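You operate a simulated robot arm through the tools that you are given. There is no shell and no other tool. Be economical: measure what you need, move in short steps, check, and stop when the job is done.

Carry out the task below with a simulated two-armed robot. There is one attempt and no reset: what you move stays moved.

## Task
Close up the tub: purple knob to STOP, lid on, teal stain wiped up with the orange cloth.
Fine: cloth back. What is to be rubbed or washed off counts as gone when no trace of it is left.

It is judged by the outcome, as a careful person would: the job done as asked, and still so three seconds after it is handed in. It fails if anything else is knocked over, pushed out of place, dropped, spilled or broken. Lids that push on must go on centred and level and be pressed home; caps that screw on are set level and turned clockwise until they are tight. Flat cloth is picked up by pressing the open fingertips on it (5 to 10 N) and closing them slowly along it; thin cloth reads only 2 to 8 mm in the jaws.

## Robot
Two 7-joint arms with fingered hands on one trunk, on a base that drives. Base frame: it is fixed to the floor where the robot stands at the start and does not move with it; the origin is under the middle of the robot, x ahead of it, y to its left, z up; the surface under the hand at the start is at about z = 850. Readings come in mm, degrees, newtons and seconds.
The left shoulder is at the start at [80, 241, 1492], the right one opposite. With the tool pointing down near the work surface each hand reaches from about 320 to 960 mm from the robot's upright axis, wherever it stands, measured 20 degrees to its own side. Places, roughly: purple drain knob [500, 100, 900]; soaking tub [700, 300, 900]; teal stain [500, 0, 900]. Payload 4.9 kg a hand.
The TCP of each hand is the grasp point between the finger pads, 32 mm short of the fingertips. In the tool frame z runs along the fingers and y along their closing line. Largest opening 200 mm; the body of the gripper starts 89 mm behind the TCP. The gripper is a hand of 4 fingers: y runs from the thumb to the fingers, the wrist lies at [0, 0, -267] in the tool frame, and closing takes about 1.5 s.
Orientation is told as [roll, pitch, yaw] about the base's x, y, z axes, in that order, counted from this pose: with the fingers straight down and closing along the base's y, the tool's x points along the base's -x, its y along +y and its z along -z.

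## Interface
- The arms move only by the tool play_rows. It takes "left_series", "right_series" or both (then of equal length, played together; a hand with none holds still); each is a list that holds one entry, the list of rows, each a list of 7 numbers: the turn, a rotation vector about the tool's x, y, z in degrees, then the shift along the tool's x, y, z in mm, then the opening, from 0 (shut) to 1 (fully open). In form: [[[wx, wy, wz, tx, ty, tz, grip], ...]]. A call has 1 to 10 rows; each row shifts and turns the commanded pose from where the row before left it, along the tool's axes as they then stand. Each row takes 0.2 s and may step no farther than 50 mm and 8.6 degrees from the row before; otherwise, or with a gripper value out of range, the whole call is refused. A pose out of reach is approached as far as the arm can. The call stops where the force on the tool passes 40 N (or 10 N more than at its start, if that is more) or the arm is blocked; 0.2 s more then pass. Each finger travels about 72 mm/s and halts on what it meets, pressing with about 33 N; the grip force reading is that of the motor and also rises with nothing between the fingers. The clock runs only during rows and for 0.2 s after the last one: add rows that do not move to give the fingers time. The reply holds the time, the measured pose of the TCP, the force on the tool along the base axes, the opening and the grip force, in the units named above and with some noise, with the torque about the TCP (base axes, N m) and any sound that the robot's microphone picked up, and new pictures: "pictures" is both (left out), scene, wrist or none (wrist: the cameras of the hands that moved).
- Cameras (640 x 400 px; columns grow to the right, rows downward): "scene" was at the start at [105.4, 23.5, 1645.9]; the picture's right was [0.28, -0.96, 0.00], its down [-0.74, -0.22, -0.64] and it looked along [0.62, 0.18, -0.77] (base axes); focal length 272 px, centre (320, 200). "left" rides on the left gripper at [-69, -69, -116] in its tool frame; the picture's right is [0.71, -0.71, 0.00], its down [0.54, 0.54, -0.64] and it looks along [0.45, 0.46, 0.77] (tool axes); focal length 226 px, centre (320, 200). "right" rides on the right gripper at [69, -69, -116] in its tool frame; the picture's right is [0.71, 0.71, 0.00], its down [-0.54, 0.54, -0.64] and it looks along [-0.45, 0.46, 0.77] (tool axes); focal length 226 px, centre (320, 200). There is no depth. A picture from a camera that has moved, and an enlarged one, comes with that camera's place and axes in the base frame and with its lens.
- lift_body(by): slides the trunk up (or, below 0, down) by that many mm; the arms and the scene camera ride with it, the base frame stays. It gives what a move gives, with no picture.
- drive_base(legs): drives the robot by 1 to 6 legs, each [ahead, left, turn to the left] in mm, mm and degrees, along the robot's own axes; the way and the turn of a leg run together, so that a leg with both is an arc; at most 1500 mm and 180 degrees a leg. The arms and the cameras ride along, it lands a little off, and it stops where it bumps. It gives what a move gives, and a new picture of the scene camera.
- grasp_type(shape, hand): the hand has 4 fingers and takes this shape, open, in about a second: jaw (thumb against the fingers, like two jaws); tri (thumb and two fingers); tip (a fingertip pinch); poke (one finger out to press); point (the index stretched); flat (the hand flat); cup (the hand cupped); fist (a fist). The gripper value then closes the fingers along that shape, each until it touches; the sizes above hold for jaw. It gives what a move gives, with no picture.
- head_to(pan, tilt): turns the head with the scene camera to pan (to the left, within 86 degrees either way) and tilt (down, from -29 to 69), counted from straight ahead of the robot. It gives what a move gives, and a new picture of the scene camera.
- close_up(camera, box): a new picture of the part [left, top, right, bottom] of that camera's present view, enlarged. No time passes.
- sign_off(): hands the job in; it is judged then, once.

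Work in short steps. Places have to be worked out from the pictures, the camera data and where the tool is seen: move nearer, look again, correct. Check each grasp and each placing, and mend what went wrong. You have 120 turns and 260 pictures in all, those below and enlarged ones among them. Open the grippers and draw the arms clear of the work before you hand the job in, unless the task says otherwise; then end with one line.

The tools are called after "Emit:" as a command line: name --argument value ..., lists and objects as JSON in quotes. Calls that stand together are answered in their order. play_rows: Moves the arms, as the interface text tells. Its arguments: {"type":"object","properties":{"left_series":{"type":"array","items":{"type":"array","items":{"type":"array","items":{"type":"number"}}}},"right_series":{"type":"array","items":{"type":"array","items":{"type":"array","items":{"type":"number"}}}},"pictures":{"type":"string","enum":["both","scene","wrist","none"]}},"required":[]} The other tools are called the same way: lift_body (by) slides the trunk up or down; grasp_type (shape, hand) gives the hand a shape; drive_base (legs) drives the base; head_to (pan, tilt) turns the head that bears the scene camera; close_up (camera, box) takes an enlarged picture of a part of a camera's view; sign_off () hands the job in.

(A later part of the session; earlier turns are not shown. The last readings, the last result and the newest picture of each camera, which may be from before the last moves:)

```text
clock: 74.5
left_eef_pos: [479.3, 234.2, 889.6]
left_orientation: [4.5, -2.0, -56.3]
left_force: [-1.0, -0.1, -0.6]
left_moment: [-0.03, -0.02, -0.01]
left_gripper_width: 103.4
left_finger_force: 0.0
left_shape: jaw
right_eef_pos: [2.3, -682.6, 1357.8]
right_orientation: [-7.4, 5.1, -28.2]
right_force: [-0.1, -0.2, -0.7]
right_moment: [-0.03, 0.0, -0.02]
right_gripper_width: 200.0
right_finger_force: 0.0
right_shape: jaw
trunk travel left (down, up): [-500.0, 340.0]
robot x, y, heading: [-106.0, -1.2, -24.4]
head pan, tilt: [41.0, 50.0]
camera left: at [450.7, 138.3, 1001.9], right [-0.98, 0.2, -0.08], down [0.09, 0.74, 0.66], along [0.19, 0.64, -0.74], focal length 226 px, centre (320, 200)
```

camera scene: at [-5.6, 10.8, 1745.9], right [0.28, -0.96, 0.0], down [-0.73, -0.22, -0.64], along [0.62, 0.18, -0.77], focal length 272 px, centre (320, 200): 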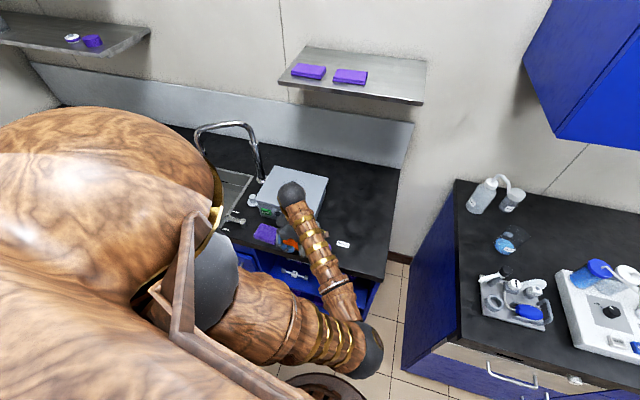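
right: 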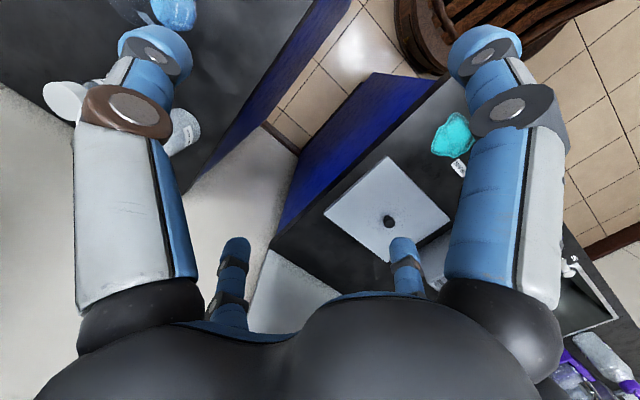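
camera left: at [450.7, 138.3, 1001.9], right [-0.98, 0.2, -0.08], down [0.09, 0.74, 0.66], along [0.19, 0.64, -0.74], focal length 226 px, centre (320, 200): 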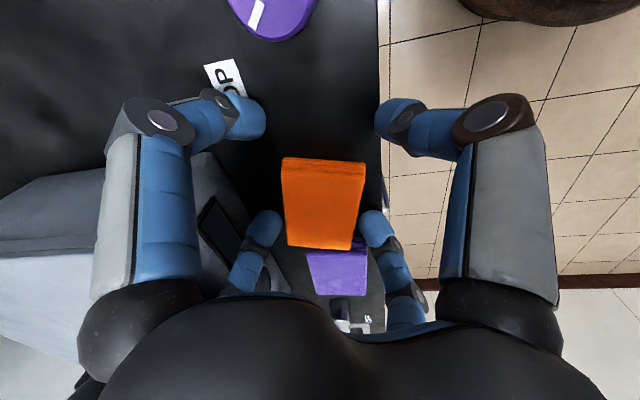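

It's released. I'll rise along the tool axis and check the cloth's place.

Emit:
play_rows --left_series '[[[0, 0, 0, 0, 0, -20, 0.52], [0, 0, 0, 0, 0, -40, 0.52], [0, 0, 0, 0, 0, -45, 0.52], [0, 0, 0, 0, 0, -45, 0.45], [0, 0, 0, -15, -45, 0, 0.45], [0, 0, 0, -15, -45, 0, 0.45], [0, 0, 0, -15, -45, 0, 0.45], [0, 0, 0, 0, 0, 0, 0.45]]]'

Emit:
close_up --camera "scene" --box '[245, 165, 385, 270]'

Emit:
close_up --camera "scene" --box '[250, 155, 340, 235]'

```text
clock: 76.3
left_eef_pos: [378.7, 119.5, 1031.7]
left_orientation: [4.6, -1.9, -56.3]
left_force: [-0.4, 0.7, -0.7]
left_moment: [0.0, -0.01, -0.02]
left_gripper_width: 90.1
left_finger_force: 0.0
left_shape: jaw
right_eef_pos: [2.3, -682.9, 1357.9]
right_orientation: [-7.3, 4.8, -28.3]
right_force: [0.2, 0.6, 0.8]
right_moment: [0.02, 0.02, 0.0]
right_gripper_width: 200.0
right_finger_force: 0.2
right_shape: jaw
trunk travel left (down, up): [-500.0, 340.0]
robot x, y, heading: [-108.3, 1.1, -24.8]
head pan, tilt: [41.0, 50.0]
camera scene: at [-4.8, 11.2, 1745.9], right [0.28, -0.96, 0.0], down [-0.74, -0.22, -0.64], along [0.62, 0.18, -0.77], focal length 272 px, centre (320, 200)
camera left: at [349.5, 23.1, 1144.5], right [-0.98, 0.19, -0.08], down [0.09, 0.74, 0.66], along [0.19, 0.64, -0.74], focal length 226 px, centre (320, 200)
```

scene: 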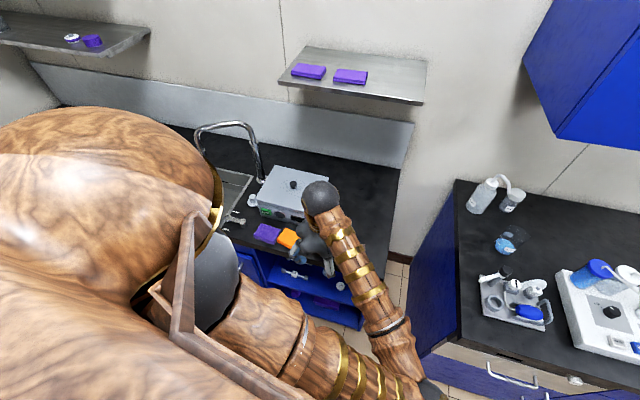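
left: 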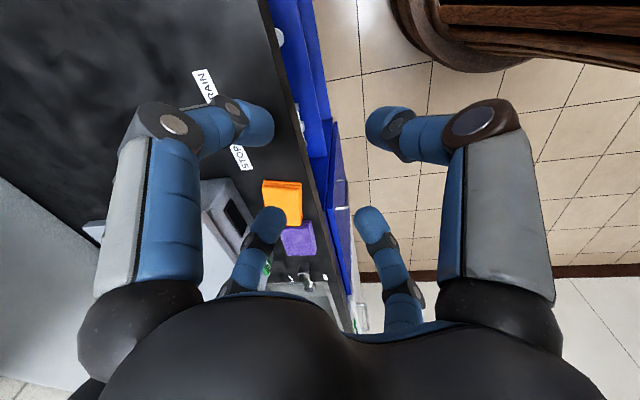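

```text
3.81 times, centred on (315, 218) of scene
camera zoom: at [-4.8, 11.2, 1745.9], right [0.28, -0.96, 0.0], down [-0.74, -0.22, -0.64], along [0.62, 0.18, -0.77], focal length 1036 px, centre (339, 133)
```

zoom: 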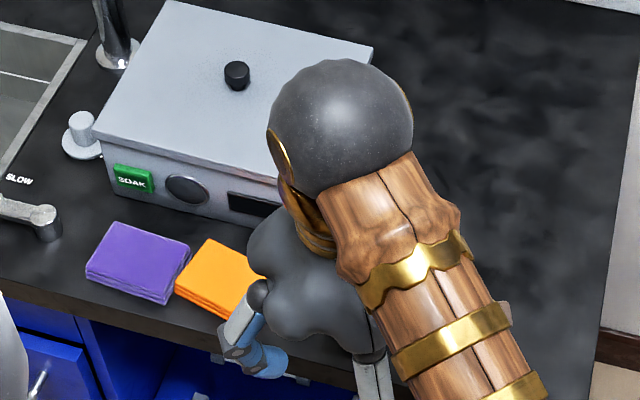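

```text
5.00 times, centred on (295, 195) of scene
camera zoom: at [-4.8, 11.2, 1745.9], right [0.28, -0.96, 0.0], down [-0.74, -0.22, -0.64], along [0.62, 0.18, -0.77], focal length 1360 px, centre (445, 225)
```

zoom: 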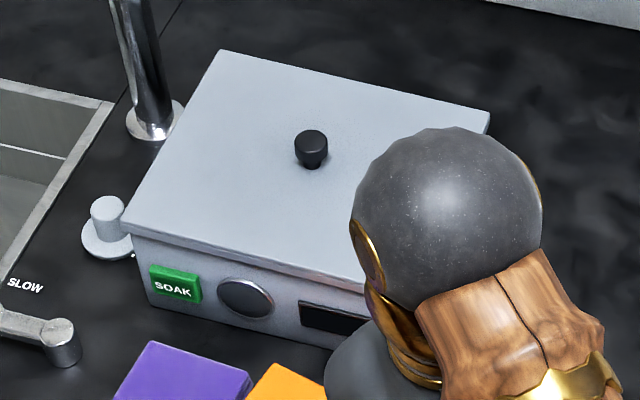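

I'll compare with the earlier zoom to see whether the purple cloth shifted and how far off the orange one is.

Emit:
close_up --camera "scene" --box '[245, 195, 345, 270]'

Emit:
close_up --camera "left" --box '[200, 130, 380, 300]'

```text
5.33 times, centred on (295, 232) of scene
camera zoom: at [-4.8, 11.2, 1745.9], right [0.28, -0.96, 0.0], down [-0.74, -0.22, -0.64], along [0.62, 0.18, -0.77], focal length 1451 px, centre (453, 27)
```

zoom: 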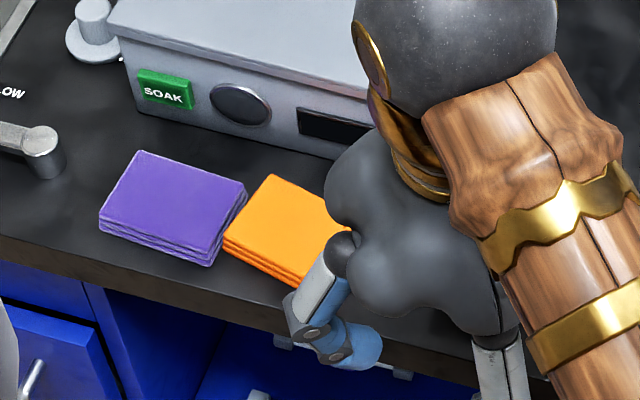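

```text
2.35 times, centred on (290, 215) of left
camera zoom: at [349.5, 23.1, 1144.5], right [-0.98, 0.19, -0.08], down [0.09, 0.74, 0.66], along [0.19, 0.64, -0.74], focal length 532 px, centre (391, 165)
```

zoom: 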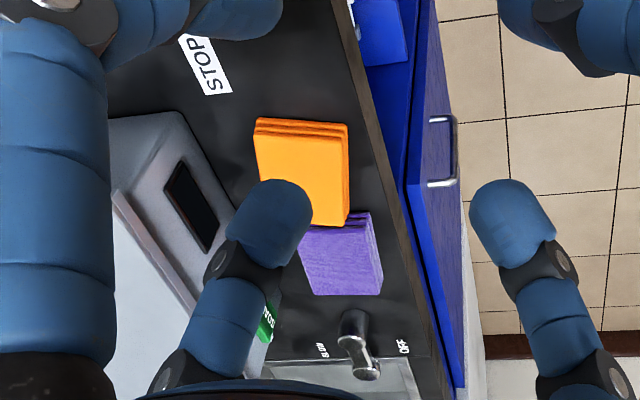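

The purple cloth is unmoved, and the orange one is back beside it without touching. Now the lid: I'll drive forward again and press its left side down with closed fingers.

Emit:
play_rows --left_series '[[[0, 0, 0, 0, 0, -40, 0.3], [0, 0, 0, 0, 0, -40, 0.1], [0, 0, 0, 0, 0, 0, 0], [0, 0, 0, 0, 0, 0, 0], [0, 0, 0, 0, 0, 0, 0]]]' --pictures "none"

Emit:
drive_base --legs '[[100, 46, 0]]'

```text
clock: 77.5
left_eef_pos: [387.2, 114.2, 1106.0]
left_orientation: [4.5, -1.8, -56.3]
left_force: [0.3, -0.7, 0.5]
left_moment: [0.01, 0.0, 0.03]
left_gripper_width: 0.1
left_finger_force: 33.0
left_shape: jaw
left hand out of reach, approached as far as the arm can: row 2
right_eef_pos: [2.3, -682.9, 1357.3]
right_orientation: [-7.3, 4.9, -28.3]
right_force: [-0.4, 0.5, -0.4]
right_moment: [0.01, 0.04, -0.02]
right_gripper_width: 199.9
right_finger_force: 0.1
right_shape: jaw
trunk travel left (down, up): [-500.0, 340.0]
robot x, y, heading: [-109.1, 1.0, -24.6]
head pan, tilt: [41.0, 50.0]
```

```text
clock: 78.7
left_eef_pos: [494.1, 113.5, 1108.2]
left_orientation: [4.6, -2.0, -56.3]
left_force: [-0.5, -0.6, -0.3]
left_moment: [0.01, -0.01, -0.02]
left_gripper_width: 0.0
left_finger_force: 33.1
left_shape: jaw
right_eef_pos: [109.2, -684.8, 1358.6]
right_orientation: [-7.3, 4.8, -28.3]
right_force: [0.0, 0.2, -0.5]
right_moment: [0.0, -0.03, -0.04]
right_gripper_width: 199.9
right_finger_force: 0.1
right_shape: jaw
trunk travel left (down, up): [-500.0, 340.0]
robot x, y, heading: [0.9, -1.5, -24.5]
head pan, tilt: [41.0, 50.0]
camera scene: at [100.0, 9.9, 1746.2], right [0.28, -0.96, 0.0], down [-0.73, -0.22, -0.64], along [0.62, 0.18, -0.76], focal length 272 px, centre (320, 200)
```

scene: 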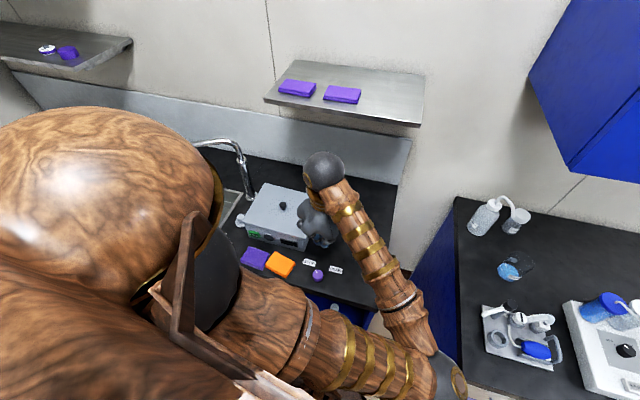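

I'll travel high to above the lid's left side, around [655,405].

Emit:
play_rows --left_series '[[[4.2, 2.8, 0, 0, 0, 0, 0], [0, 0, 0, 22, 42.3, 0, 0], [0, 0, 0, 22, 42.3, 0, 0], [0, 0, 0, 22, 42.3, 0, 0], [0, 0, 0, 22, 42.3, 0, 0], [0, 0, 0, 22, 42.3, 0, 0], [0, 0, 0, 22, 42.3, 0, 0], [0, 0, 0, 22, 42.3, 0, 0], [0, 0, -8, 0, 0, 0, 0], [0, 0, -8, 0, 0, 0, 0]]]'

Emit:
close_up --camera "scene" --box '[225, 160, 345, 260]'

```text
clock: 80.9
left_eef_pos: [656.0, 406.3, 1111.9]
left_orientation: [0.6, 0.7, -40.1]
left_force: [-1.0, 0.3, 0.0]
left_moment: [-0.02, -0.01, 0.01]
left_gripper_width: 0.2
left_finger_force: 33.0
left_shape: jaw
right_eef_pos: [110.7, -684.7, 1356.6]
right_orientation: [-7.2, 4.9, -28.4]
right_force: [-0.2, 0.5, -0.1]
right_moment: [0.0, -0.02, 0.01]
right_gripper_width: 199.6
right_finger_force: 0.2
right_shape: jaw
trunk travel left (down, up): [-500.0, 340.0]
robot x, y, heading: [-1.8, -1.1, -24.7]
head pan, tilt: [41.0, 50.0]
camera scene: at [103.4, 9.1, 1746.0], right [0.28, -0.96, 0.0], down [-0.73, -0.22, -0.64], along [0.62, 0.18, -0.77], focal length 272 px, centre (320, 200)
camera left: at [665.0, 308.6, 1225.7], right [-1.0, -0.09, 0.0], down [-0.06, 0.75, 0.66], along [-0.06, 0.65, -0.76], focal length 226 px, centre (320, 200)
```

scene: 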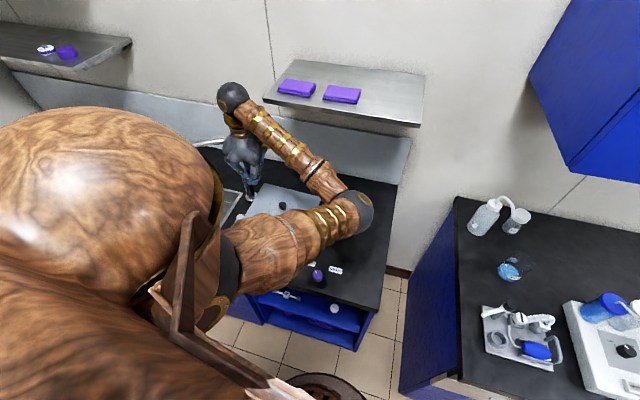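
left: 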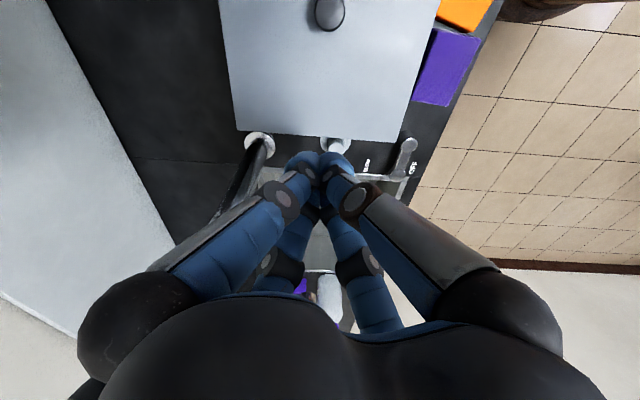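

```text
4.00 times, centred on (285, 210) of scene
camera zoom: at [103.4, 9.1, 1746.0], right [0.28, -0.96, 0.0], down [-0.73, -0.22, -0.64], along [0.62, 0.18, -0.77], focal length 1088 px, centre (460, 160)
```

zoom: 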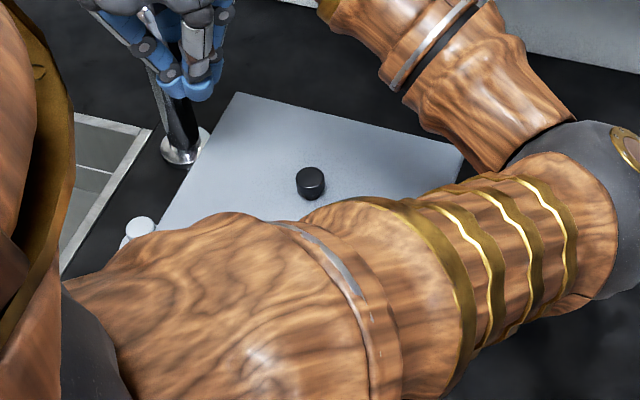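

The fingertips are over the lid's left part, with the faucet about 140 mm away. I'll lower to just above the lid.

Emit:
play_rows --left_series '[[[0, 0, 0, -6.4, -7.7, 20, 0], [0, 0, 0, 0, 0, 30, 0], [0, 0, 0, 0, 0, 30, 0], [0, 0, 0, 0, 0, 20, 0], [0, 0, 0, 0, 0, 0, 0]]]'

Emit:
close_up --camera "scene" --box '[225, 160, 345, 260]'

```text
clock: 82.1
left_eef_pos: [655.6, 399.9, 1008.4]
left_orientation: [0.5, 0.9, -40.2]
left_force: [-0.1, -0.1, -0.2]
left_moment: [0.03, 0.01, 0.0]
left_gripper_width: 0.0
left_finger_force: 32.6
left_shape: jaw
right_eef_pos: [111.6, -683.6, 1357.7]
right_orientation: [-7.5, 4.9, -28.2]
right_force: [-0.5, 0.2, 0.0]
right_moment: [0.01, 0.03, 0.01]
right_gripper_width: 199.9
right_finger_force: 0.0
right_shape: jaw
trunk travel left (down, up): [-500.0, 340.0]
robot x, y, heading: [0.9, -2.0, -24.7]
head pan, tilt: [41.0, 50.0]
camera scene: at [103.7, 9.7, 1745.9], right [0.28, -0.96, 0.0], down [-0.73, -0.22, -0.64], along [0.62, 0.18, -0.77], focal length 272 px, centre (320, 200)
camera left: at [664.2, 300.7, 1123.1], right [-1.0, -0.08, 0.0], down [-0.06, 0.75, 0.66], along [-0.06, 0.65, -0.76], focal length 226 px, centre (320, 200)
```

scene: 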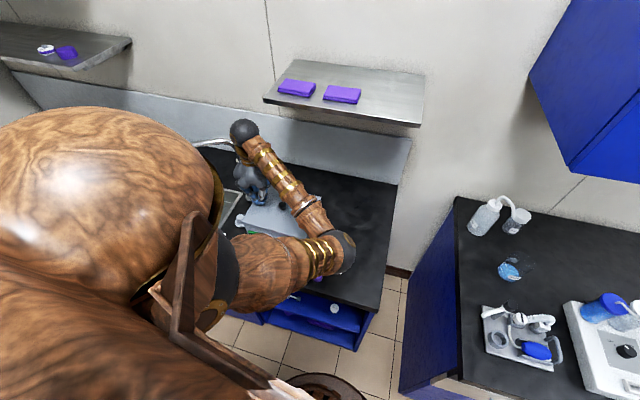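
left: 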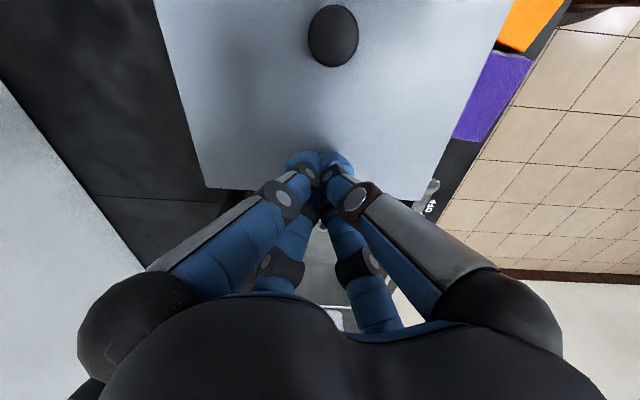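

```text
4.00 times, centred on (285, 210) of scene
camera zoom: at [103.7, 9.7, 1745.9], right [0.28, -0.96, 0.0], down [-0.73, -0.22, -0.64], along [0.62, 0.18, -0.77], focal length 1088 px, centre (460, 160)
```

zoom: 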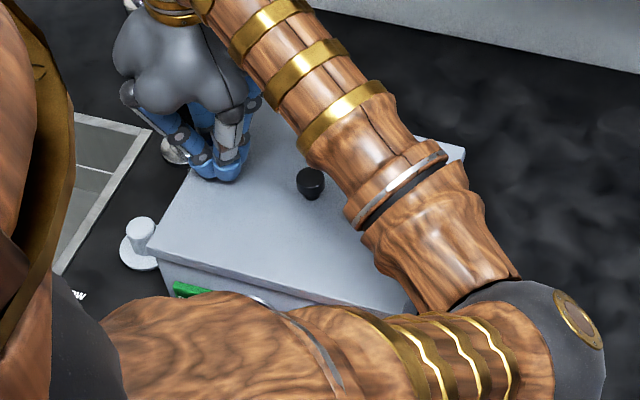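

Now I'll press down in 2 mm steps and watch where contact comes and whether the lid gives.

Emit:
play_rows --left_series '[[[0, 0, 0, 0, 0, 3, 0], [0, 0, 0, 0, 0, 3, 0], [0, 0, 0, 0, 0, 2, 0], [0, 0, 0, 0, 0, 2, 0], [0, 0, 0, 0, 0, 2, 0], [0, 0, 0, 0, 0, 2, 0], [0, 0, 0, 0, 0, 2, 0], [0, 0, 0, 0, 0, 2, 0]]]' --pictures "none"

```text
clock: 83.6
left_eef_pos: [655.3, 398.7, 1001.5]
left_orientation: [1.1, 0.6, -40.2]
left_force: [-5.6, -2.2, 25.6]
left_moment: [0.18, 0.34, 0.04]
left_gripper_width: 0.0
left_finger_force: 33.1
left_shape: jaw
right_eef_pos: [109.4, -686.2, 1357.8]
right_orientation: [-7.3, 4.8, -28.4]
right_force: [-0.2, 0.8, 0.5]
right_moment: [-0.02, 0.06, 0.05]
right_gripper_width: 200.2
right_finger_force: 0.1
right_shape: jaw
trunk travel left (down, up): [-500.0, 340.0]
robot x, y, heading: [-1.5, 0.2, -24.4]
head pan, tilt: [41.0, 50.0]
stopped in row 7 (left hand): the force on the tool passed its limit at 43 N (the readings are from after the stop); the commanded pose is now the measured one
```

Contact on the left at TCP z ≈ 1001 and it doesn't give at 43 N. I'll probe the right side the same way to measure the tilt.

Emit:
play_rows --left_series '[[[0, 0, 0, 0, 0, -40, 0], [0, 0, 0, -20, 0, -20, 0], [0, 0, 0, -30, -37, 0, 0], [0, 0, 0, -30, -37, 0, 0], [0, 0, 0, -28, -37, 0, 0], [0, 0, 0, 0, -27, 0, 0], [0, 0, 0, 0, 0, 30, 0], [0, 0, 0, 0, 0, 20, 0], [0, 0, 0, 0, 0, 0, 0]]]'

```text
clock: 85.6
left_eef_pos: [651.1, 224.5, 1005.9]
left_orientation: [1.0, 0.7, -40.2]
left_force: [-0.3, 0.8, 0.2]
left_moment: [-0.01, 0.01, -0.03]
left_gripper_width: 0.1
left_finger_force: 33.0
left_shape: jaw
right_eef_pos: [111.6, -684.6, 1358.0]
right_orientation: [-7.3, 4.9, -28.3]
right_force: [0.0, -0.5, -0.2]
right_moment: [-0.01, -0.06, -0.01]
right_gripper_width: 199.9
right_finger_force: 0.0
right_shape: jaw
trunk travel left (down, up): [-500.0, 340.0]
robot x, y, heading: [3.0, -1.0, -24.7]
head pan, tilt: [41.0, 50.0]
camera scene: at [103.1, 9.2, 1746.0], right [0.28, -0.96, 0.0], down [-0.73, -0.22, -0.64], along [0.62, 0.18, -0.77], focal length 272 px, centre (320, 200)
camera left: at [658.8, 125.2, 1119.9], right [-1.0, -0.08, 0.0], down [-0.06, 0.75, 0.66], along [-0.05, 0.66, -0.75], focal length 226 px, centre (320, 200)
```

scene: 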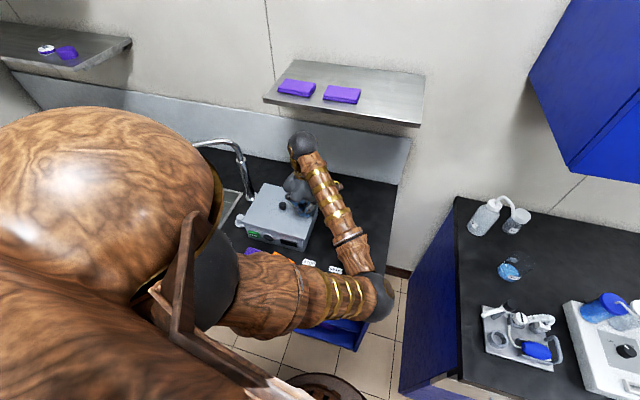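
left: 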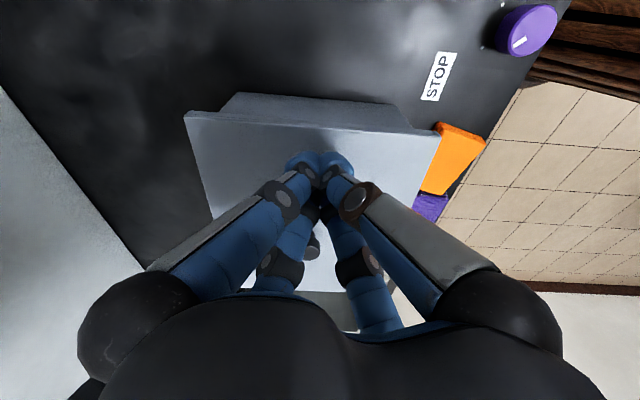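

Emit:
close_up --camera "left" --box '[170, 70, 470, 230]'

Emit:
play_rows --left_series '[[[0, 0, 0, 0, 0, 3, 0], [0, 0, 0, 0, 0, 3, 0], [0, 0, 0, 0, 0, 2, 0], [0, 0, 0, 0, 0, 2, 0], [0, 0, 0, 0, 0, 2, 0], [0, 0, 0, 0, 0, 2, 0], [0, 0, 0, 0, 0, 2, 0], [0, 0, 0, 0, 0, 2, 0]]]' --pictures "none"

```text
2.13 times, centred on (320, 150) of left
camera zoom: at [658.8, 125.2, 1119.9], right [-1.0, -0.08, 0.0], down [-0.06, 0.75, 0.66], along [-0.05, 0.66, -0.75], focal length 482 px, centre (320, 307)
```

zoom: 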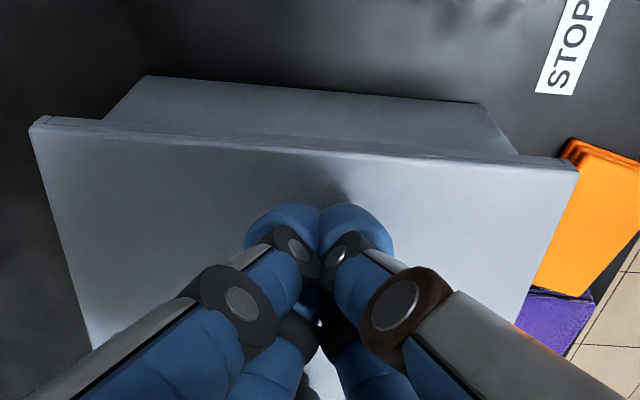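

```text
clock: 87.1
left_eef_pos: [649.9, 224.9, 993.9]
left_orientation: [1.4, 0.4, -40.1]
left_force: [-5.0, 0.2, 26.4]
left_moment: [0.27, 0.35, 0.03]
left_gripper_width: 0.0
left_finger_force: 32.6
left_shape: jaw
right_eef_pos: [110.7, -684.6, 1357.3]
right_orientation: [-7.2, 4.9, -28.3]
right_force: [-0.3, -0.6, 0.3]
right_moment: [0.02, 0.0, -0.01]
right_gripper_width: 199.8
right_finger_force: 0.0
right_shape: jaw
trunk travel left (down, up): [-500.0, 340.0]
robot x, y, heading: [1.3, -3.4, -24.8]
head pan, tilt: [41.0, 50.0]
stopped in row 7 (left hand): the force on the tool passed its limit at 44 N (the readings are from after the stop); the commanded pose is now the measured one
```

The right side is at z ≈ 994 against 1001 on the left, so the lid is tilted about 2.5° with its left side riding on the rim. Overhangs suggest it sits about 2–3 mm too far left and about 2 mm too far back. I'll re-grip the lid knob and reseat it.

Emit:
play_rows --left_series '[[[0, 0, 0, 0, 0, -30, 0], [0, 0, 0, 0, 0, -40, 0.15], [0, 0, 0, 18, 23, 0, 0.3], [0, 0, 0, 18, 23, 0, 0.3], [0, 0, 0, 18.3, 23.3, 0, 0.3], [0, 0, 0, 0, 0, 0, 0.3], [0, 0, 0, 0, 0, 0, 0.3]]]' --pictures "wrist"

Emit:
close_up --camera "left" --box '[240, 80, 400, 240]'

```text
clock: 88.7
left_eef_pos: [654.0, 311.8, 1064.2]
left_orientation: [1.2, 0.5, -40.2]
left_force: [0.5, -0.3, -0.6]
left_moment: [-0.01, 0.0, 0.01]
left_gripper_width: 59.5
left_finger_force: 0.1
left_shape: jaw
right_eef_pos: [112.6, -682.8, 1359.1]
right_orientation: [-7.4, 4.9, -28.3]
right_force: [-0.2, -0.6, 0.7]
right_moment: [-0.01, 0.0, 0.03]
right_gripper_width: 200.1
right_finger_force: 0.0
right_shape: jaw
trunk travel left (down, up): [-500.0, 340.0]
robot x, y, heading: [-0.9, -1.1, -24.6]
head pan, tilt: [41.0, 50.0]
camera left: at [661.4, 212.8, 1177.6], right [-1.0, -0.08, -0.01], down [-0.07, 0.75, 0.66], along [-0.05, 0.66, -0.75], focal length 226 px, centre (320, 200)
```

left: 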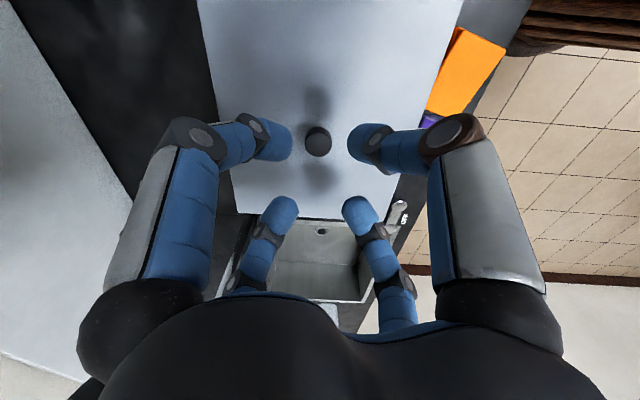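

```text
2.50 times, centred on (320, 160) of left
camera zoom: at [661.4, 212.8, 1177.6], right [-1.0, -0.08, -0.01], down [-0.07, 0.75, 0.66], along [-0.05, 0.66, -0.75], focal length 565 px, centre (320, 300)
```

zoom: 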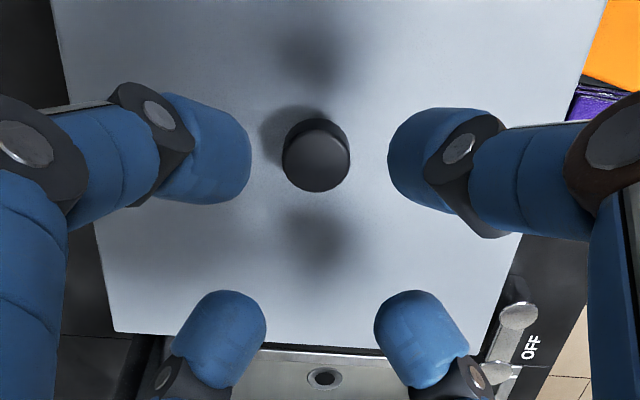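

Centred. I'll descend to z ≈ 996 and close on the knob.

Emit:
play_rows --left_series '[[[0, 0, 0, 0.5, 2, 25, 0.3], [0, 0, 0, 0, 0, 25, 0.3], [0, 0, 0, 0, 0, 17, 0.3], [0, 0, 0, 0, 0, 0, 0.2], [0, 0, 0, 0, 0, 0, 0.1], [0, 0, 0, 0, 0, 0, 0.05], [0, 0, 0, 0, 0, 0, 0.05], [0, 0, 0, 0, 0, 0, 0.05]]]' --pictures "wrist"

```text
clock: 90.5
left_eef_pos: [654.8, 313.7, 998.7]
left_orientation: [1.2, 0.4, -40.1]
left_force: [-2.6, -0.6, -0.4]
left_moment: [-0.05, 0.05, -0.02]
left_gripper_width: 19.3
left_finger_force: 33.4
left_shape: jaw
right_eef_pos: [112.7, -682.5, 1358.6]
right_orientation: [-7.4, 4.8, -28.4]
right_force: [-0.2, -0.1, 0.0]
right_moment: [0.01, 0.02, -0.03]
right_gripper_width: 199.9
right_finger_force: 0.0
right_shape: jaw
trunk travel left (down, up): [-500.0, 340.0]
robot x, y, heading: [0.4, -3.7, -24.5]
head pan, tilt: [41.0, 50.0]
camera left: at [662.9, 215.7, 1111.7], right [-1.0, -0.09, -0.01], down [-0.07, 0.75, 0.66], along [-0.05, 0.66, -0.75], focal length 226 px, centre (320, 200)
```

left: 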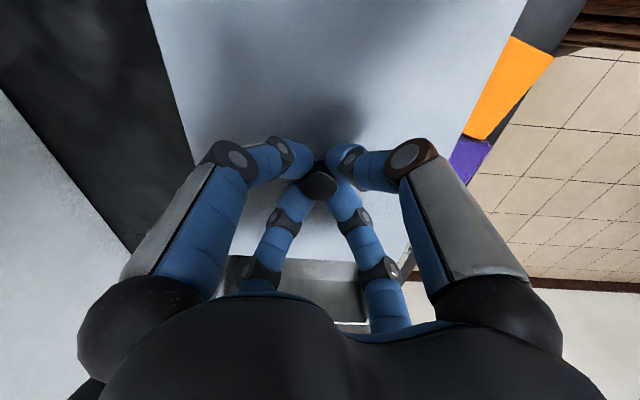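

I'll lift 15 mm clear of the rim and look.

Emit:
play_rows --left_series '[[[0, 0, 0, 0, 0, -5, 0.05], [0, 0, 0, 0, 0, -10, 0.05], [0, 0, 0, 0, 0, -10, 0.05], [0, 0, 0, 0, 0, 0, 0.05]]]' --pictures "none"

Emit:
close_up --camera "scene" --box '[225, 170, 335, 260]'

```text
clock: 91.5
left_eef_pos: [656.1, 314.1, 1020.9]
left_orientation: [1.2, 0.5, -40.0]
left_force: [0.0, -0.7, -3.1]
left_moment: [0.0, -0.02, 0.02]
left_gripper_width: 19.1
left_finger_force: 33.3
left_shape: jaw
right_eef_pos: [110.9, -683.4, 1358.6]
right_orientation: [-7.5, 4.8, -28.3]
right_force: [0.5, 0.6, -0.2]
right_moment: [0.02, 0.01, 0.01]
right_gripper_width: 199.5
right_finger_force: 0.0
right_shape: jaw
trunk travel left (down, up): [-500.0, 340.0]
robot x, y, heading: [1.9, -2.7, -24.4]
head pan, tilt: [41.0, 50.0]
```

```text
4.44 times, centred on (280, 215) of scene
camera zoom: at [104.2, 10.6, 1745.9], right [0.28, -0.96, 0.0], down [-0.73, -0.22, -0.64], along [0.62, 0.18, -0.77], focal length 1209 px, centre (498, 133)
```

zoom: 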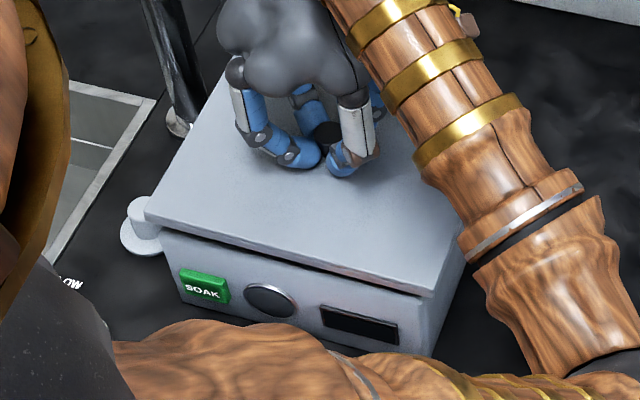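

The hand carries a 1.2° roll and the lid is still about 2.5° high on the left. I'll rotate it level, which also moves it 2 mm right, and shift slightly forward and right. Then I'll re-measure.

Emit:
play_rows --left_series '[[[1.9, -1.6, 0, 0, 0, 0, 0.05], [0, 0, 0, 0.9, -2.1, 0, 0.05], [0, 0, 0, 0, 0, 0, 0.05], [0, 0, 0, 0, 0, 0, 0.05]]]' --pictures "none"

Emit:
close_up --camera "scene" --box '[225, 170, 335, 260]'

Emit:
close_up --camera "scene" --box '[255, 205, 315, 250]'

```text
clock: 92.5
left_eef_pos: [654.4, 312.4, 1021.0]
left_orientation: [-0.7, -1.1, -40.1]
left_force: [0.0, -0.1, -2.6]
left_moment: [0.02, 0.02, 0.01]
left_gripper_width: 19.2
left_finger_force: 33.2
left_shape: jaw
right_eef_pos: [112.5, -684.1, 1358.4]
right_orientation: [-7.4, 4.9, -28.3]
right_force: [-0.6, -0.3, 0.2]
right_moment: [-0.03, -0.01, 0.02]
right_gripper_width: 199.8
right_finger_force: 0.0
right_shape: jaw
trunk travel left (down, up): [-500.0, 340.0]
robot x, y, heading: [2.9, -1.8, -24.3]
head pan, tilt: [41.0, 50.0]
```

```text
4.44 times, centred on (280, 215) of scene
camera zoom: at [104.6, 10.4, 1745.9], right [0.28, -0.96, 0.0], down [-0.73, -0.22, -0.64], along [0.62, 0.18, -0.77], focal length 1209 px, centre (498, 133)
```

zoom: 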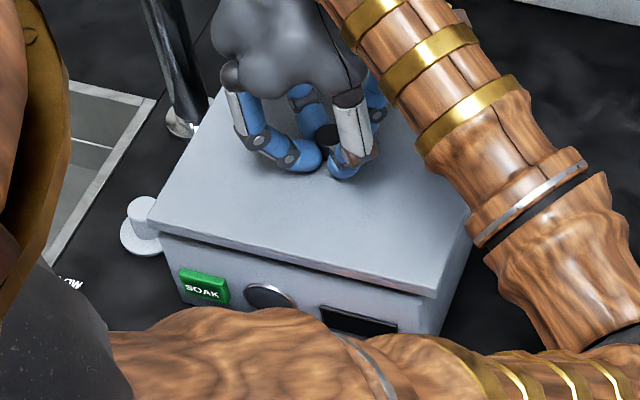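

```text
8.89 times, centred on (285, 228) of scene
camera zoom: at [104.6, 10.4, 1745.9], right [0.28, -0.96, 0.0], down [-0.73, -0.22, -0.64], along [0.62, 0.18, -0.77], focal length 2418 px, centre (631, -44)
```

zoom: 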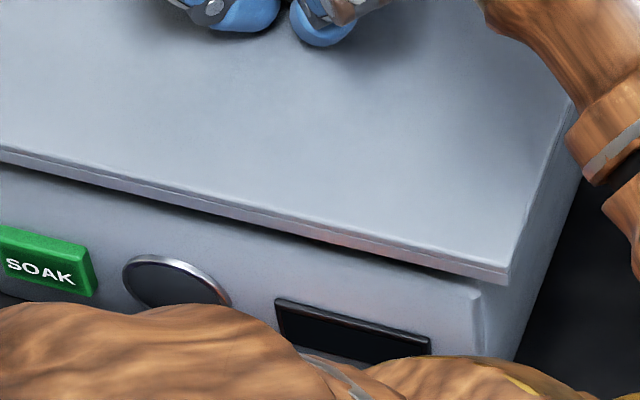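

Now the lid is level. Measured against the tub's actual rim (z ≈ 945–950), the lid overhangs about 15 mm on the right and only about 1 mm on the left. So it really needs to go about 6 mm to the left, and I'll shift it and re-check.

Emit:
play_rows --left_series '[[[0, 0, 0, 2, 2.3, 0, 0.05], [0, 0, 0, 1.9, 2.3, 5, 0.05], [0, 0, 0, 0, 0, 4, 0.05], [0, 0, 0, 0, 0, 0, 0.05], [0, 0, 0, 0, 0, 0, 0.05]]]' --pictures "none"

Emit:
close_up --camera "scene" --box '[230, 200, 290, 250]'

Emit:
close_up --camera "scene" --box '[260, 205, 320, 250]'

```text
clock: 93.7
left_eef_pos: [653.7, 318.2, 1014.1]
left_orientation: [-0.7, -1.0, -40.1]
left_force: [-0.6, -0.1, -2.7]
left_moment: [-0.03, 0.01, -0.01]
left_gripper_width: 19.1
left_finger_force: 32.7
left_shape: jaw
right_eef_pos: [111.9, -682.4, 1357.9]
right_orientation: [-7.4, 4.9, -28.3]
right_force: [0.1, -0.1, 0.9]
right_moment: [0.02, 0.0, -0.05]
right_gripper_width: 199.7
right_finger_force: 0.1
right_shape: jaw
trunk travel left (down, up): [-500.0, 340.0]
robot x, y, heading: [-0.8, 0.1, -24.4]
head pan, tilt: [41.0, 50.0]
```

```text
8.00 times, centred on (260, 225) of scene
camera zoom: at [104.4, 10.5, 1745.9], right [0.28, -0.96, 0.0], down [-0.73, -0.22, -0.64], along [0.62, 0.18, -0.77], focal length 2176 px, centre (800, 0)
```

zoom: 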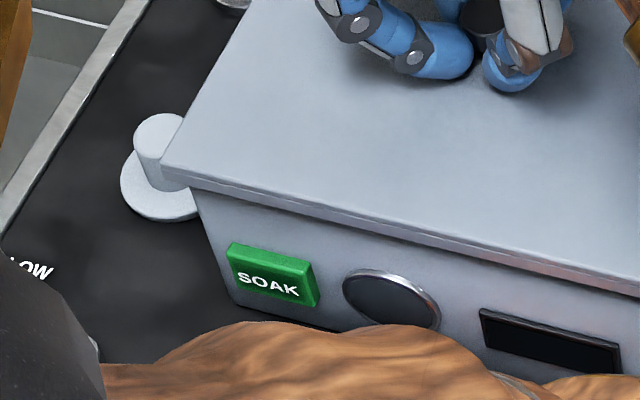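

```text
8.89 times, centred on (290, 228) of scene
camera zoom: at [104.4, 10.5, 1745.9], right [0.28, -0.96, 0.0], down [-0.73, -0.22, -0.64], along [0.62, 0.18, -0.77], focal length 2418 px, centre (587, -44)
```

zoom: 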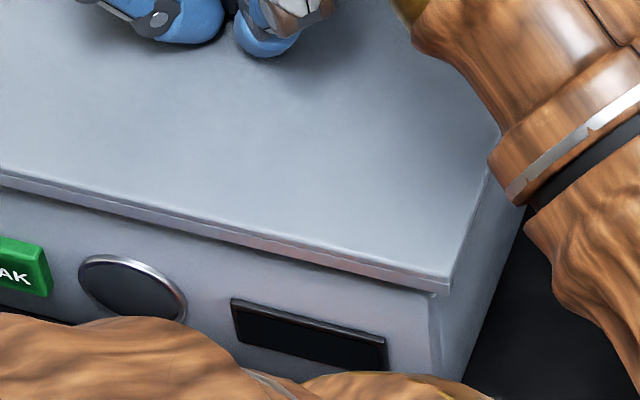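

Overhangs are now about 7 mm left, 9 mm right and 6 mm front. I'll make a small correction (-2.5 mm x, +1 mm y) and lower in small steps.

Emit:
play_rows --left_series '[[[0, 0, 0, 2.6, -0.8, 4, 0.05], [0, 0, 0, 0, 0, 4, 0.05], [0, 0, 0, 0, 0, 4, 0.05], [0, 0, 0, 0, 0, 2, 0.05], [0, 0, 0, 0, 0, 2, 0.05], [0, 0, 0, 0, 0, 2, 0.05], [0, 0, 0, 0, 0, 2, 0.05], [0, 0, 0, 0, 0, 0, 0.05]]]' --pictures "none"

Emit:
close_up --camera "scene" --box '[230, 200, 310, 250]'

```text
clock: 95.5
left_eef_pos: [653.4, 320.0, 992.4]
left_orientation: [-0.6, -1.2, -40.0]
left_force: [9.6, 5.9, 10.2]
left_moment: [0.1, -0.27, 0.0]
left_gripper_width: 19.2
left_finger_force: 32.6
left_shape: jaw
right_eef_pos: [111.6, -683.6, 1357.4]
right_orientation: [-7.5, 4.9, -28.3]
right_force: [0.1, -0.3, -0.3]
right_moment: [-0.02, 0.01, 0.01]
right_gripper_width: 199.9
right_finger_force: 0.0
right_shape: jaw
trunk travel left (down, up): [-500.0, 340.0]
robot x, y, heading: [1.5, -7.0, -24.4]
head pan, tilt: [41.0, 50.0]
heard: snap
```

```text
8.00 times, centred on (270, 225) of scene
camera zoom: at [104.3, 10.8, 1746.1], right [0.28, -0.96, 0.0], down [-0.73, -0.22, -0.64], along [0.62, 0.18, -0.77], focal length 2176 px, centre (720, 0)
```

zoom: 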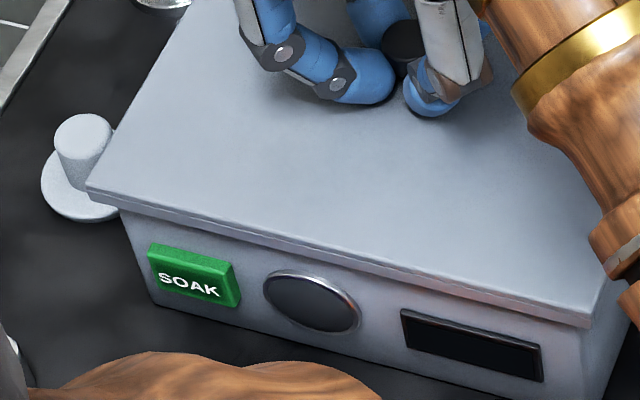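

A snap was heard, so the lid is home. I'll press once more to confirm, then release and back off.

Emit:
play_rows --left_series '[[[0, 0, 0, 0, 0, 2, 0.05], [0, 0, 0, 0, 0, 2, 0.05], [0, 0, 0, 0, 0, 0, 0.05]]]' --pictures "none"

Emit:
play_rows --left_series '[[[0, 0, 0, 0, 0, -1, 0.05], [0, 0, 0, 0, 0, 0, 0.2], [0, 0, 0, 0, 0, 0, 0.35], [0, 0, 0, 0, 0, -10, 0.35], [0, 0, 0, 0, 0, -30, 0.35], [0, 0, 0, 0, 0, -45, 0.35], [0, 0, 0, 0, 0, -45, 0.2], [0, 0, 0, 0, 0, 0, 0], [0, 0, 0, 0, 0, 0, 0], [0, 0, 0, 0, 0, 0, 0]]]'

Emit:
close_up --camera "scene" --box '[230, 170, 330, 250]'

```text
clock: 96.2
left_eef_pos: [652.2, 319.0, 992.7]
left_orientation: [-0.2, -1.4, -40.1]
left_force: [1.6, 3.9, 23.9]
left_moment: [0.06, -0.2, -0.04]
left_gripper_width: 19.8
left_finger_force: 33.1
left_shape: jaw
right_eef_pos: [110.8, -683.5, 1357.8]
right_orientation: [-7.3, 4.7, -28.4]
right_force: [-0.4, -0.1, -0.4]
right_moment: [0.01, 0.01, 0.0]
right_gripper_width: 199.9
right_finger_force: 0.1
right_shape: jaw
trunk travel left (down, up): [-500.0, 340.0]
robot x, y, heading: [1.8, -2.1, -24.5]
head pan, tilt: [41.0, 50.0]
stopped in row 3 (left hand): the force on the tool passed its limit at 41 N (the readings are from after the stop); the commanded pose is now the measured one
```

```text
clock: 98.4
left_eef_pos: [652.3, 321.0, 1121.3]
left_orientation: [-0.6, -1.2, -40.2]
left_force: [0.4, 0.3, 0.0]
left_moment: [0.01, -0.01, -0.02]
left_gripper_width: 0.0
left_finger_force: 32.8
left_shape: jaw
right_eef_pos: [111.1, -683.4, 1357.4]
right_orientation: [-7.4, 4.9, -28.3]
right_force: [0.6, -0.2, -0.8]
right_moment: [-0.03, -0.01, -0.01]
right_gripper_width: 200.2
right_finger_force: 0.1
right_shape: jaw
trunk travel left (down, up): [-500.0, 340.0]
robot x, y, heading: [-2.4, 0.7, -24.7]
head pan, tilt: [41.0, 50.0]
camera scene: at [103.9, 10.1, 1746.0], right [0.28, -0.96, 0.0], down [-0.73, -0.22, -0.64], along [0.62, 0.18, -0.77], focal length 272 px, centre (320, 200)
camera left: at [659.4, 227.4, 1238.2], right [-1.0, -0.08, -0.01], down [-0.07, 0.78, 0.63], along [-0.05, 0.63, -0.78], focal length 226 px, centre (320, 200)
```

scene: 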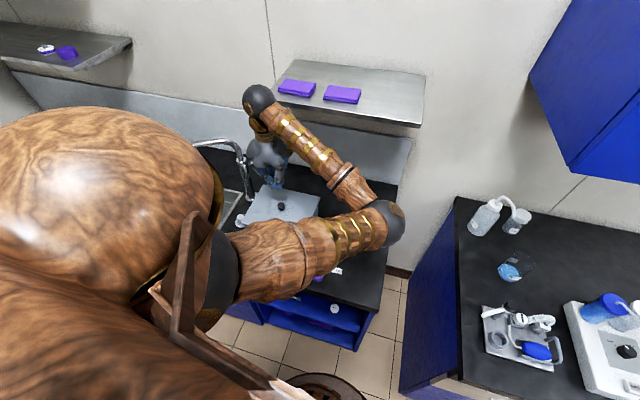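
left: 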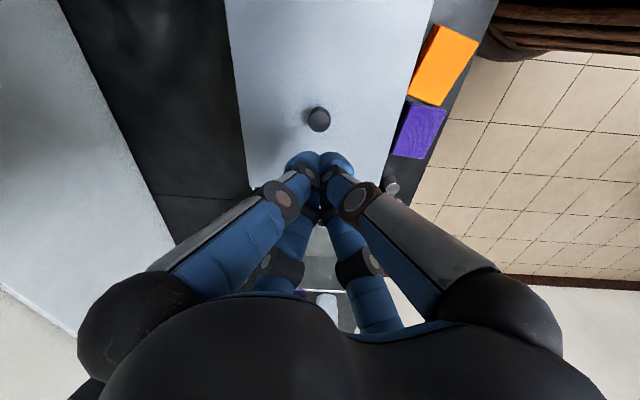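

```text
5.00 times, centred on (280, 210) of scene
camera zoom: at [103.9, 10.1, 1746.0], right [0.28, -0.96, 0.0], down [-0.73, -0.22, -0.64], along [0.62, 0.18, -0.77], focal length 1360 px, centre (520, 150)
```

zoom: 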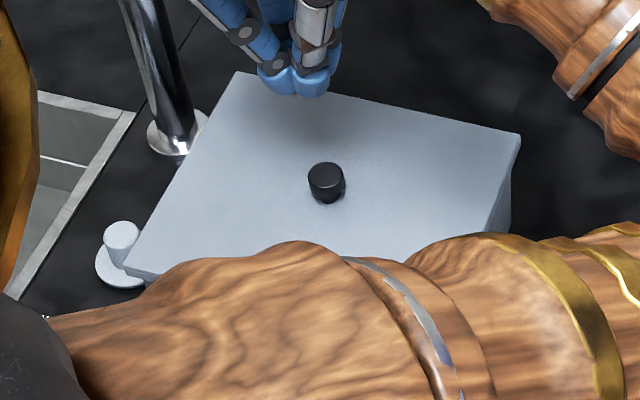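

The corners now read level (left and right edges agree). I'll press down on the left and then the right side to confirm it's home everywhere.

Emit:
play_rows --left_series '[[[0, 0, 0, 25.4, 30, 0, 0], [0, 0, 0, 25.4, 30, 0, 0], [0, 0, 0, 0, 0, 45, 0], [0, 0, 0, 0, 0, 45, 0], [0, 0, 0, 0, 0, 27, 0], [0, 0, 0, 0, 0, 2, 0], [0, 0, 0, 0, 0, 2, 0], [0, 0, 0, 0, 0, 2, 0], [0, 0, 0, 0, 0, 2, 0], [0, 0, 0, 0, 0, 2, 0]]]' --pictures "none"

Emit:
play_rows --left_series '[[[0, 0, 0, 0, 0, 2, 0], [0, 0, 0, 0, 0, 2, 0], [0, 0, 0, 0, 0, 2, 0], [0, 0, 0, 0, 0, 2, 0], [0, 0, 0, 0, 0, 2, 0], [0, 0, 0, 0, 0, 2, 0]]]' --pictures "none"

```text
clock: 100.6
left_eef_pos: [652.5, 397.9, 993.9]
left_orientation: [-0.2, -1.3, -40.2]
left_force: [3.6, 3.7, 19.0]
left_moment: [0.34, -0.03, -0.04]
left_gripper_width: 0.0
left_finger_force: 32.5
left_shape: jaw
right_eef_pos: [110.2, -684.4, 1358.6]
right_orientation: [-7.3, 4.7, -28.3]
right_force: [0.5, 0.2, 0.6]
right_moment: [0.02, 0.01, -0.01]
right_gripper_width: 200.0
right_finger_force: 0.1
right_shape: jaw
trunk travel left (down, up): [-500.0, 340.0]
robot x, y, heading: [2.0, -1.3, -24.3]
head pan, tilt: [41.0, 50.0]
```

```text
clock: 101.1
left_eef_pos: [653.0, 398.7, 994.3]
left_orientation: [0.1, -1.4, -40.0]
left_force: [-5.0, -0.8, 25.8]
left_moment: [0.12, 0.42, 0.02]
left_gripper_width: 0.2
left_finger_force: 33.1
left_shape: jaw
right_eef_pos: [109.4, -683.6, 1357.6]
right_orientation: [-7.3, 4.8, -28.2]
right_force: [-0.2, -0.4, -0.2]
right_moment: [-0.02, 0.02, 0.0]
right_gripper_width: 199.9
right_finger_force: 0.0
right_shape: jaw
trunk travel left (down, up): [-500.0, 340.0]
robot x, y, heading: [2.8, -0.2, -24.4]
head pan, tilt: [41.0, 50.0]
stopped in row 2 (left hand): the force on the tool passed its limit at 43 N (the readings are from after the stop); the commanded pose is now the measured one
```

The left side is now at 994, down from 1001.5 and equal to the earlier right-side reading. Now the right side.

Emit:
play_rows --left_series '[[[0, 0, 0, 0, 0, -40, 0], [0, 0, 0, 0, 0, -25, 0], [0, 0, 0, -27.5, -32.7, 0, 0], [0, 0, 0, -27.5, -32.7, 0, 0], [0, 0, 0, -27.5, -32.7, 0, 0], [0, 0, 0, -27.5, -32.7, 0, 0], [0, 0, 0, 0, 0, 35, 0], [0, 0, 0, 0, 0, 22, 0], [0, 0, 0, 0, 0, 0, 0]]]' --pictures "wrist"

Emit:
play_rows --left_series '[[[0, 0, 0, 0, 0, 2, 0], [0, 0, 0, 0, 0, 2, 0], [0, 0, 0, 0, 0, 2, 0], [0, 0, 0, 0, 0, 2, 0], [0, 0, 0, 0, 0, 2, 0], [0, 0, 0, 0, 0, 2, 0], [0, 0, 0, 0, 0, 2, 0], [0, 0, 0, 0, 0, 2, 0]]]' --pictures "none"

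```text
clock: 103.1
left_eef_pos: [653.2, 226.9, 1000.0]
left_orientation: [-0.1, -1.3, -40.1]
left_force: [0.1, -0.3, 0.5]
left_moment: [0.01, -0.01, 0.0]
left_gripper_width: 0.1
left_finger_force: 32.8
left_shape: jaw
right_eef_pos: [111.3, -685.3, 1356.9]
right_orientation: [-7.3, 4.9, -28.3]
right_force: [-0.5, -0.6, 0.9]
right_moment: [0.02, 0.0, 0.02]
right_gripper_width: 199.9
right_finger_force: 0.0
right_shape: jaw
trunk travel left (down, up): [-500.0, 340.0]
robot x, y, heading: [3.0, -2.0, -24.4]
head pan, tilt: [41.0, 50.0]
camera left: at [659.8, 133.2, 1117.6], right [-1.0, -0.08, -0.02], down [-0.08, 0.77, 0.63], along [-0.04, 0.63, -0.78], focal length 226 px, centre (320, 200)
```

left: 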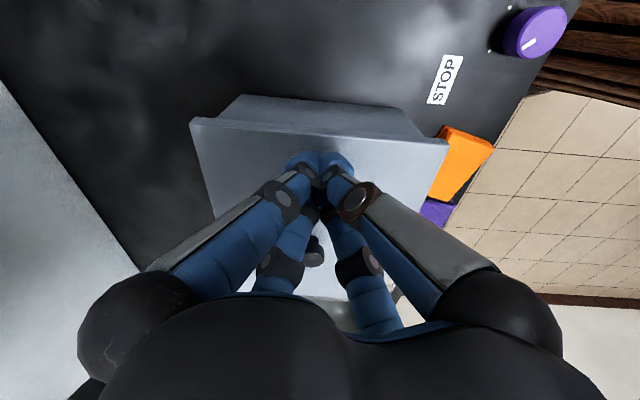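

```text
clock: 104.6
left_eef_pos: [653.3, 228.1, 994.3]
left_orientation: [0.2, -1.6, -40.0]
left_force: [-4.5, -0.9, 28.3]
left_moment: [0.15, 0.43, 0.02]
left_gripper_width: 0.2
left_finger_force: 33.4
left_shape: jaw
right_eef_pos: [111.2, -682.0, 1357.9]
right_orientation: [-7.2, 4.8, -28.2]
right_force: [0.4, 0.7, -0.4]
right_moment: [-0.03, 0.05, 0.01]
right_gripper_width: 199.8
right_finger_force: 0.0
right_shape: jaw
trunk travel left (down, up): [-500.0, 340.0]
robot x, y, heading: [-1.8, -3.4, -24.7]
head pan, tilt: [41.0, 50.0]
stopped in row 7 (left hand): the force on the tool passed its limit at 44 N (the readings are from after the stop); the commanded pose is now the measured one
```

Both sides now read 994.3, so the lid is level and home. I'll raise the hand, open it, and back away from the counter for a final check.

Emit:
play_rows --left_series '[[[0, 0, 0, 0, 0, -40, 0], [0, 0, 0, 0, 0, -45, 0.2], [0, 0, 0, 0, 0, -45, 0.5], [0, 0, 0, 0, 0, -45, 0.8], [0, 0, 0, 0, 0, -45, 1], [0, 0, 0, 0, 0, 0, 1], [0, 0, 0, 0, 0, 0, 1]]]' --pictures "none"

Emit:
drive_base --legs '[[-182, -84, 0]]'

Emit:
close_up --camera "scene" --box '[240, 170, 400, 270]'

```text
clock: 106.2
left_eef_pos: [649.5, 234.4, 1211.6]
left_orientation: [0.1, -1.5, -40.2]
left_force: [-0.2, -0.3, -0.5]
left_moment: [-0.03, -0.02, 0.03]
left_gripper_width: 155.3
left_finger_force: 0.0
left_shape: jaw
right_eef_pos: [113.8, -683.6, 1357.8]
right_orientation: [-7.5, 4.9, -28.2]
right_force: [0.1, 0.5, 0.0]
right_moment: [0.04, 0.02, -0.02]
right_gripper_width: 200.1
right_finger_force: 0.0
right_shape: jaw
trunk travel left (down, up): [-500.0, 340.0]
robot x, y, heading: [3.8, -0.3, -24.3]
head pan, tilt: [41.0, 50.0]
```

```text
clock: 107.8
left_eef_pos: [453.4, 231.3, 1208.9]
left_orientation: [-0.1, -1.3, -40.1]
left_force: [0.4, 0.2, 0.2]
left_moment: [0.0, 0.06, -0.03]
left_gripper_width: 199.9
left_finger_force: 0.1
left_shape: jaw
right_eef_pos: [-81.1, -685.1, 1357.6]
right_orientation: [-7.4, 5.0, -28.2]
right_force: [0.7, -0.8, -0.8]
right_moment: [-0.02, 0.06, 0.02]
right_gripper_width: 199.9
right_finger_force: 0.1
right_shape: jaw
trunk travel left (down, up): [-500.0, 340.0]
robot x, y, heading: [-195.2, -3.0, -24.2]
head pan, tilt: [41.0, 50.0]
camera scene: at [-88.8, 8.5, 1745.5], right [0.29, -0.96, 0.0], down [-0.74, -0.22, -0.64], along [0.61, 0.18, -0.77], focal length 272 px, centre (320, 200)
```

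scene: 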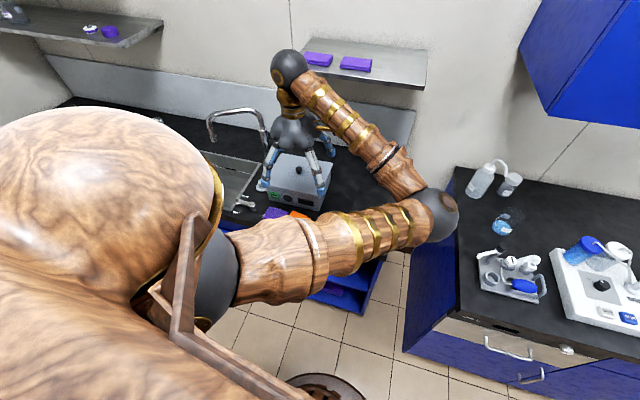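

```text
4.00 times, centred on (320, 220) of scene
camera zoom: at [-88.8, 8.5, 1745.5], right [0.29, -0.96, 0.0], down [-0.74, -0.22, -0.64], along [0.61, 0.18, -0.77], focal length 1088 px, centre (320, 120)
```

zoom: 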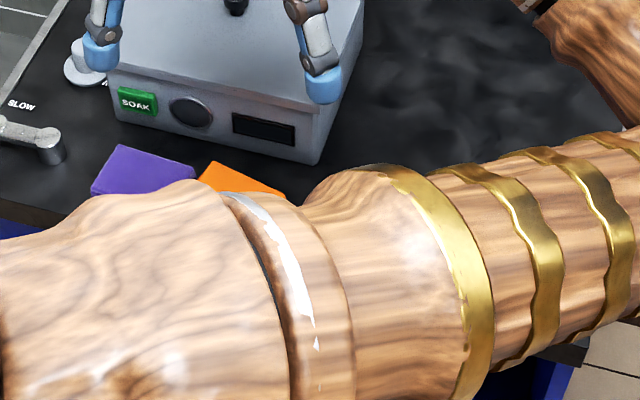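

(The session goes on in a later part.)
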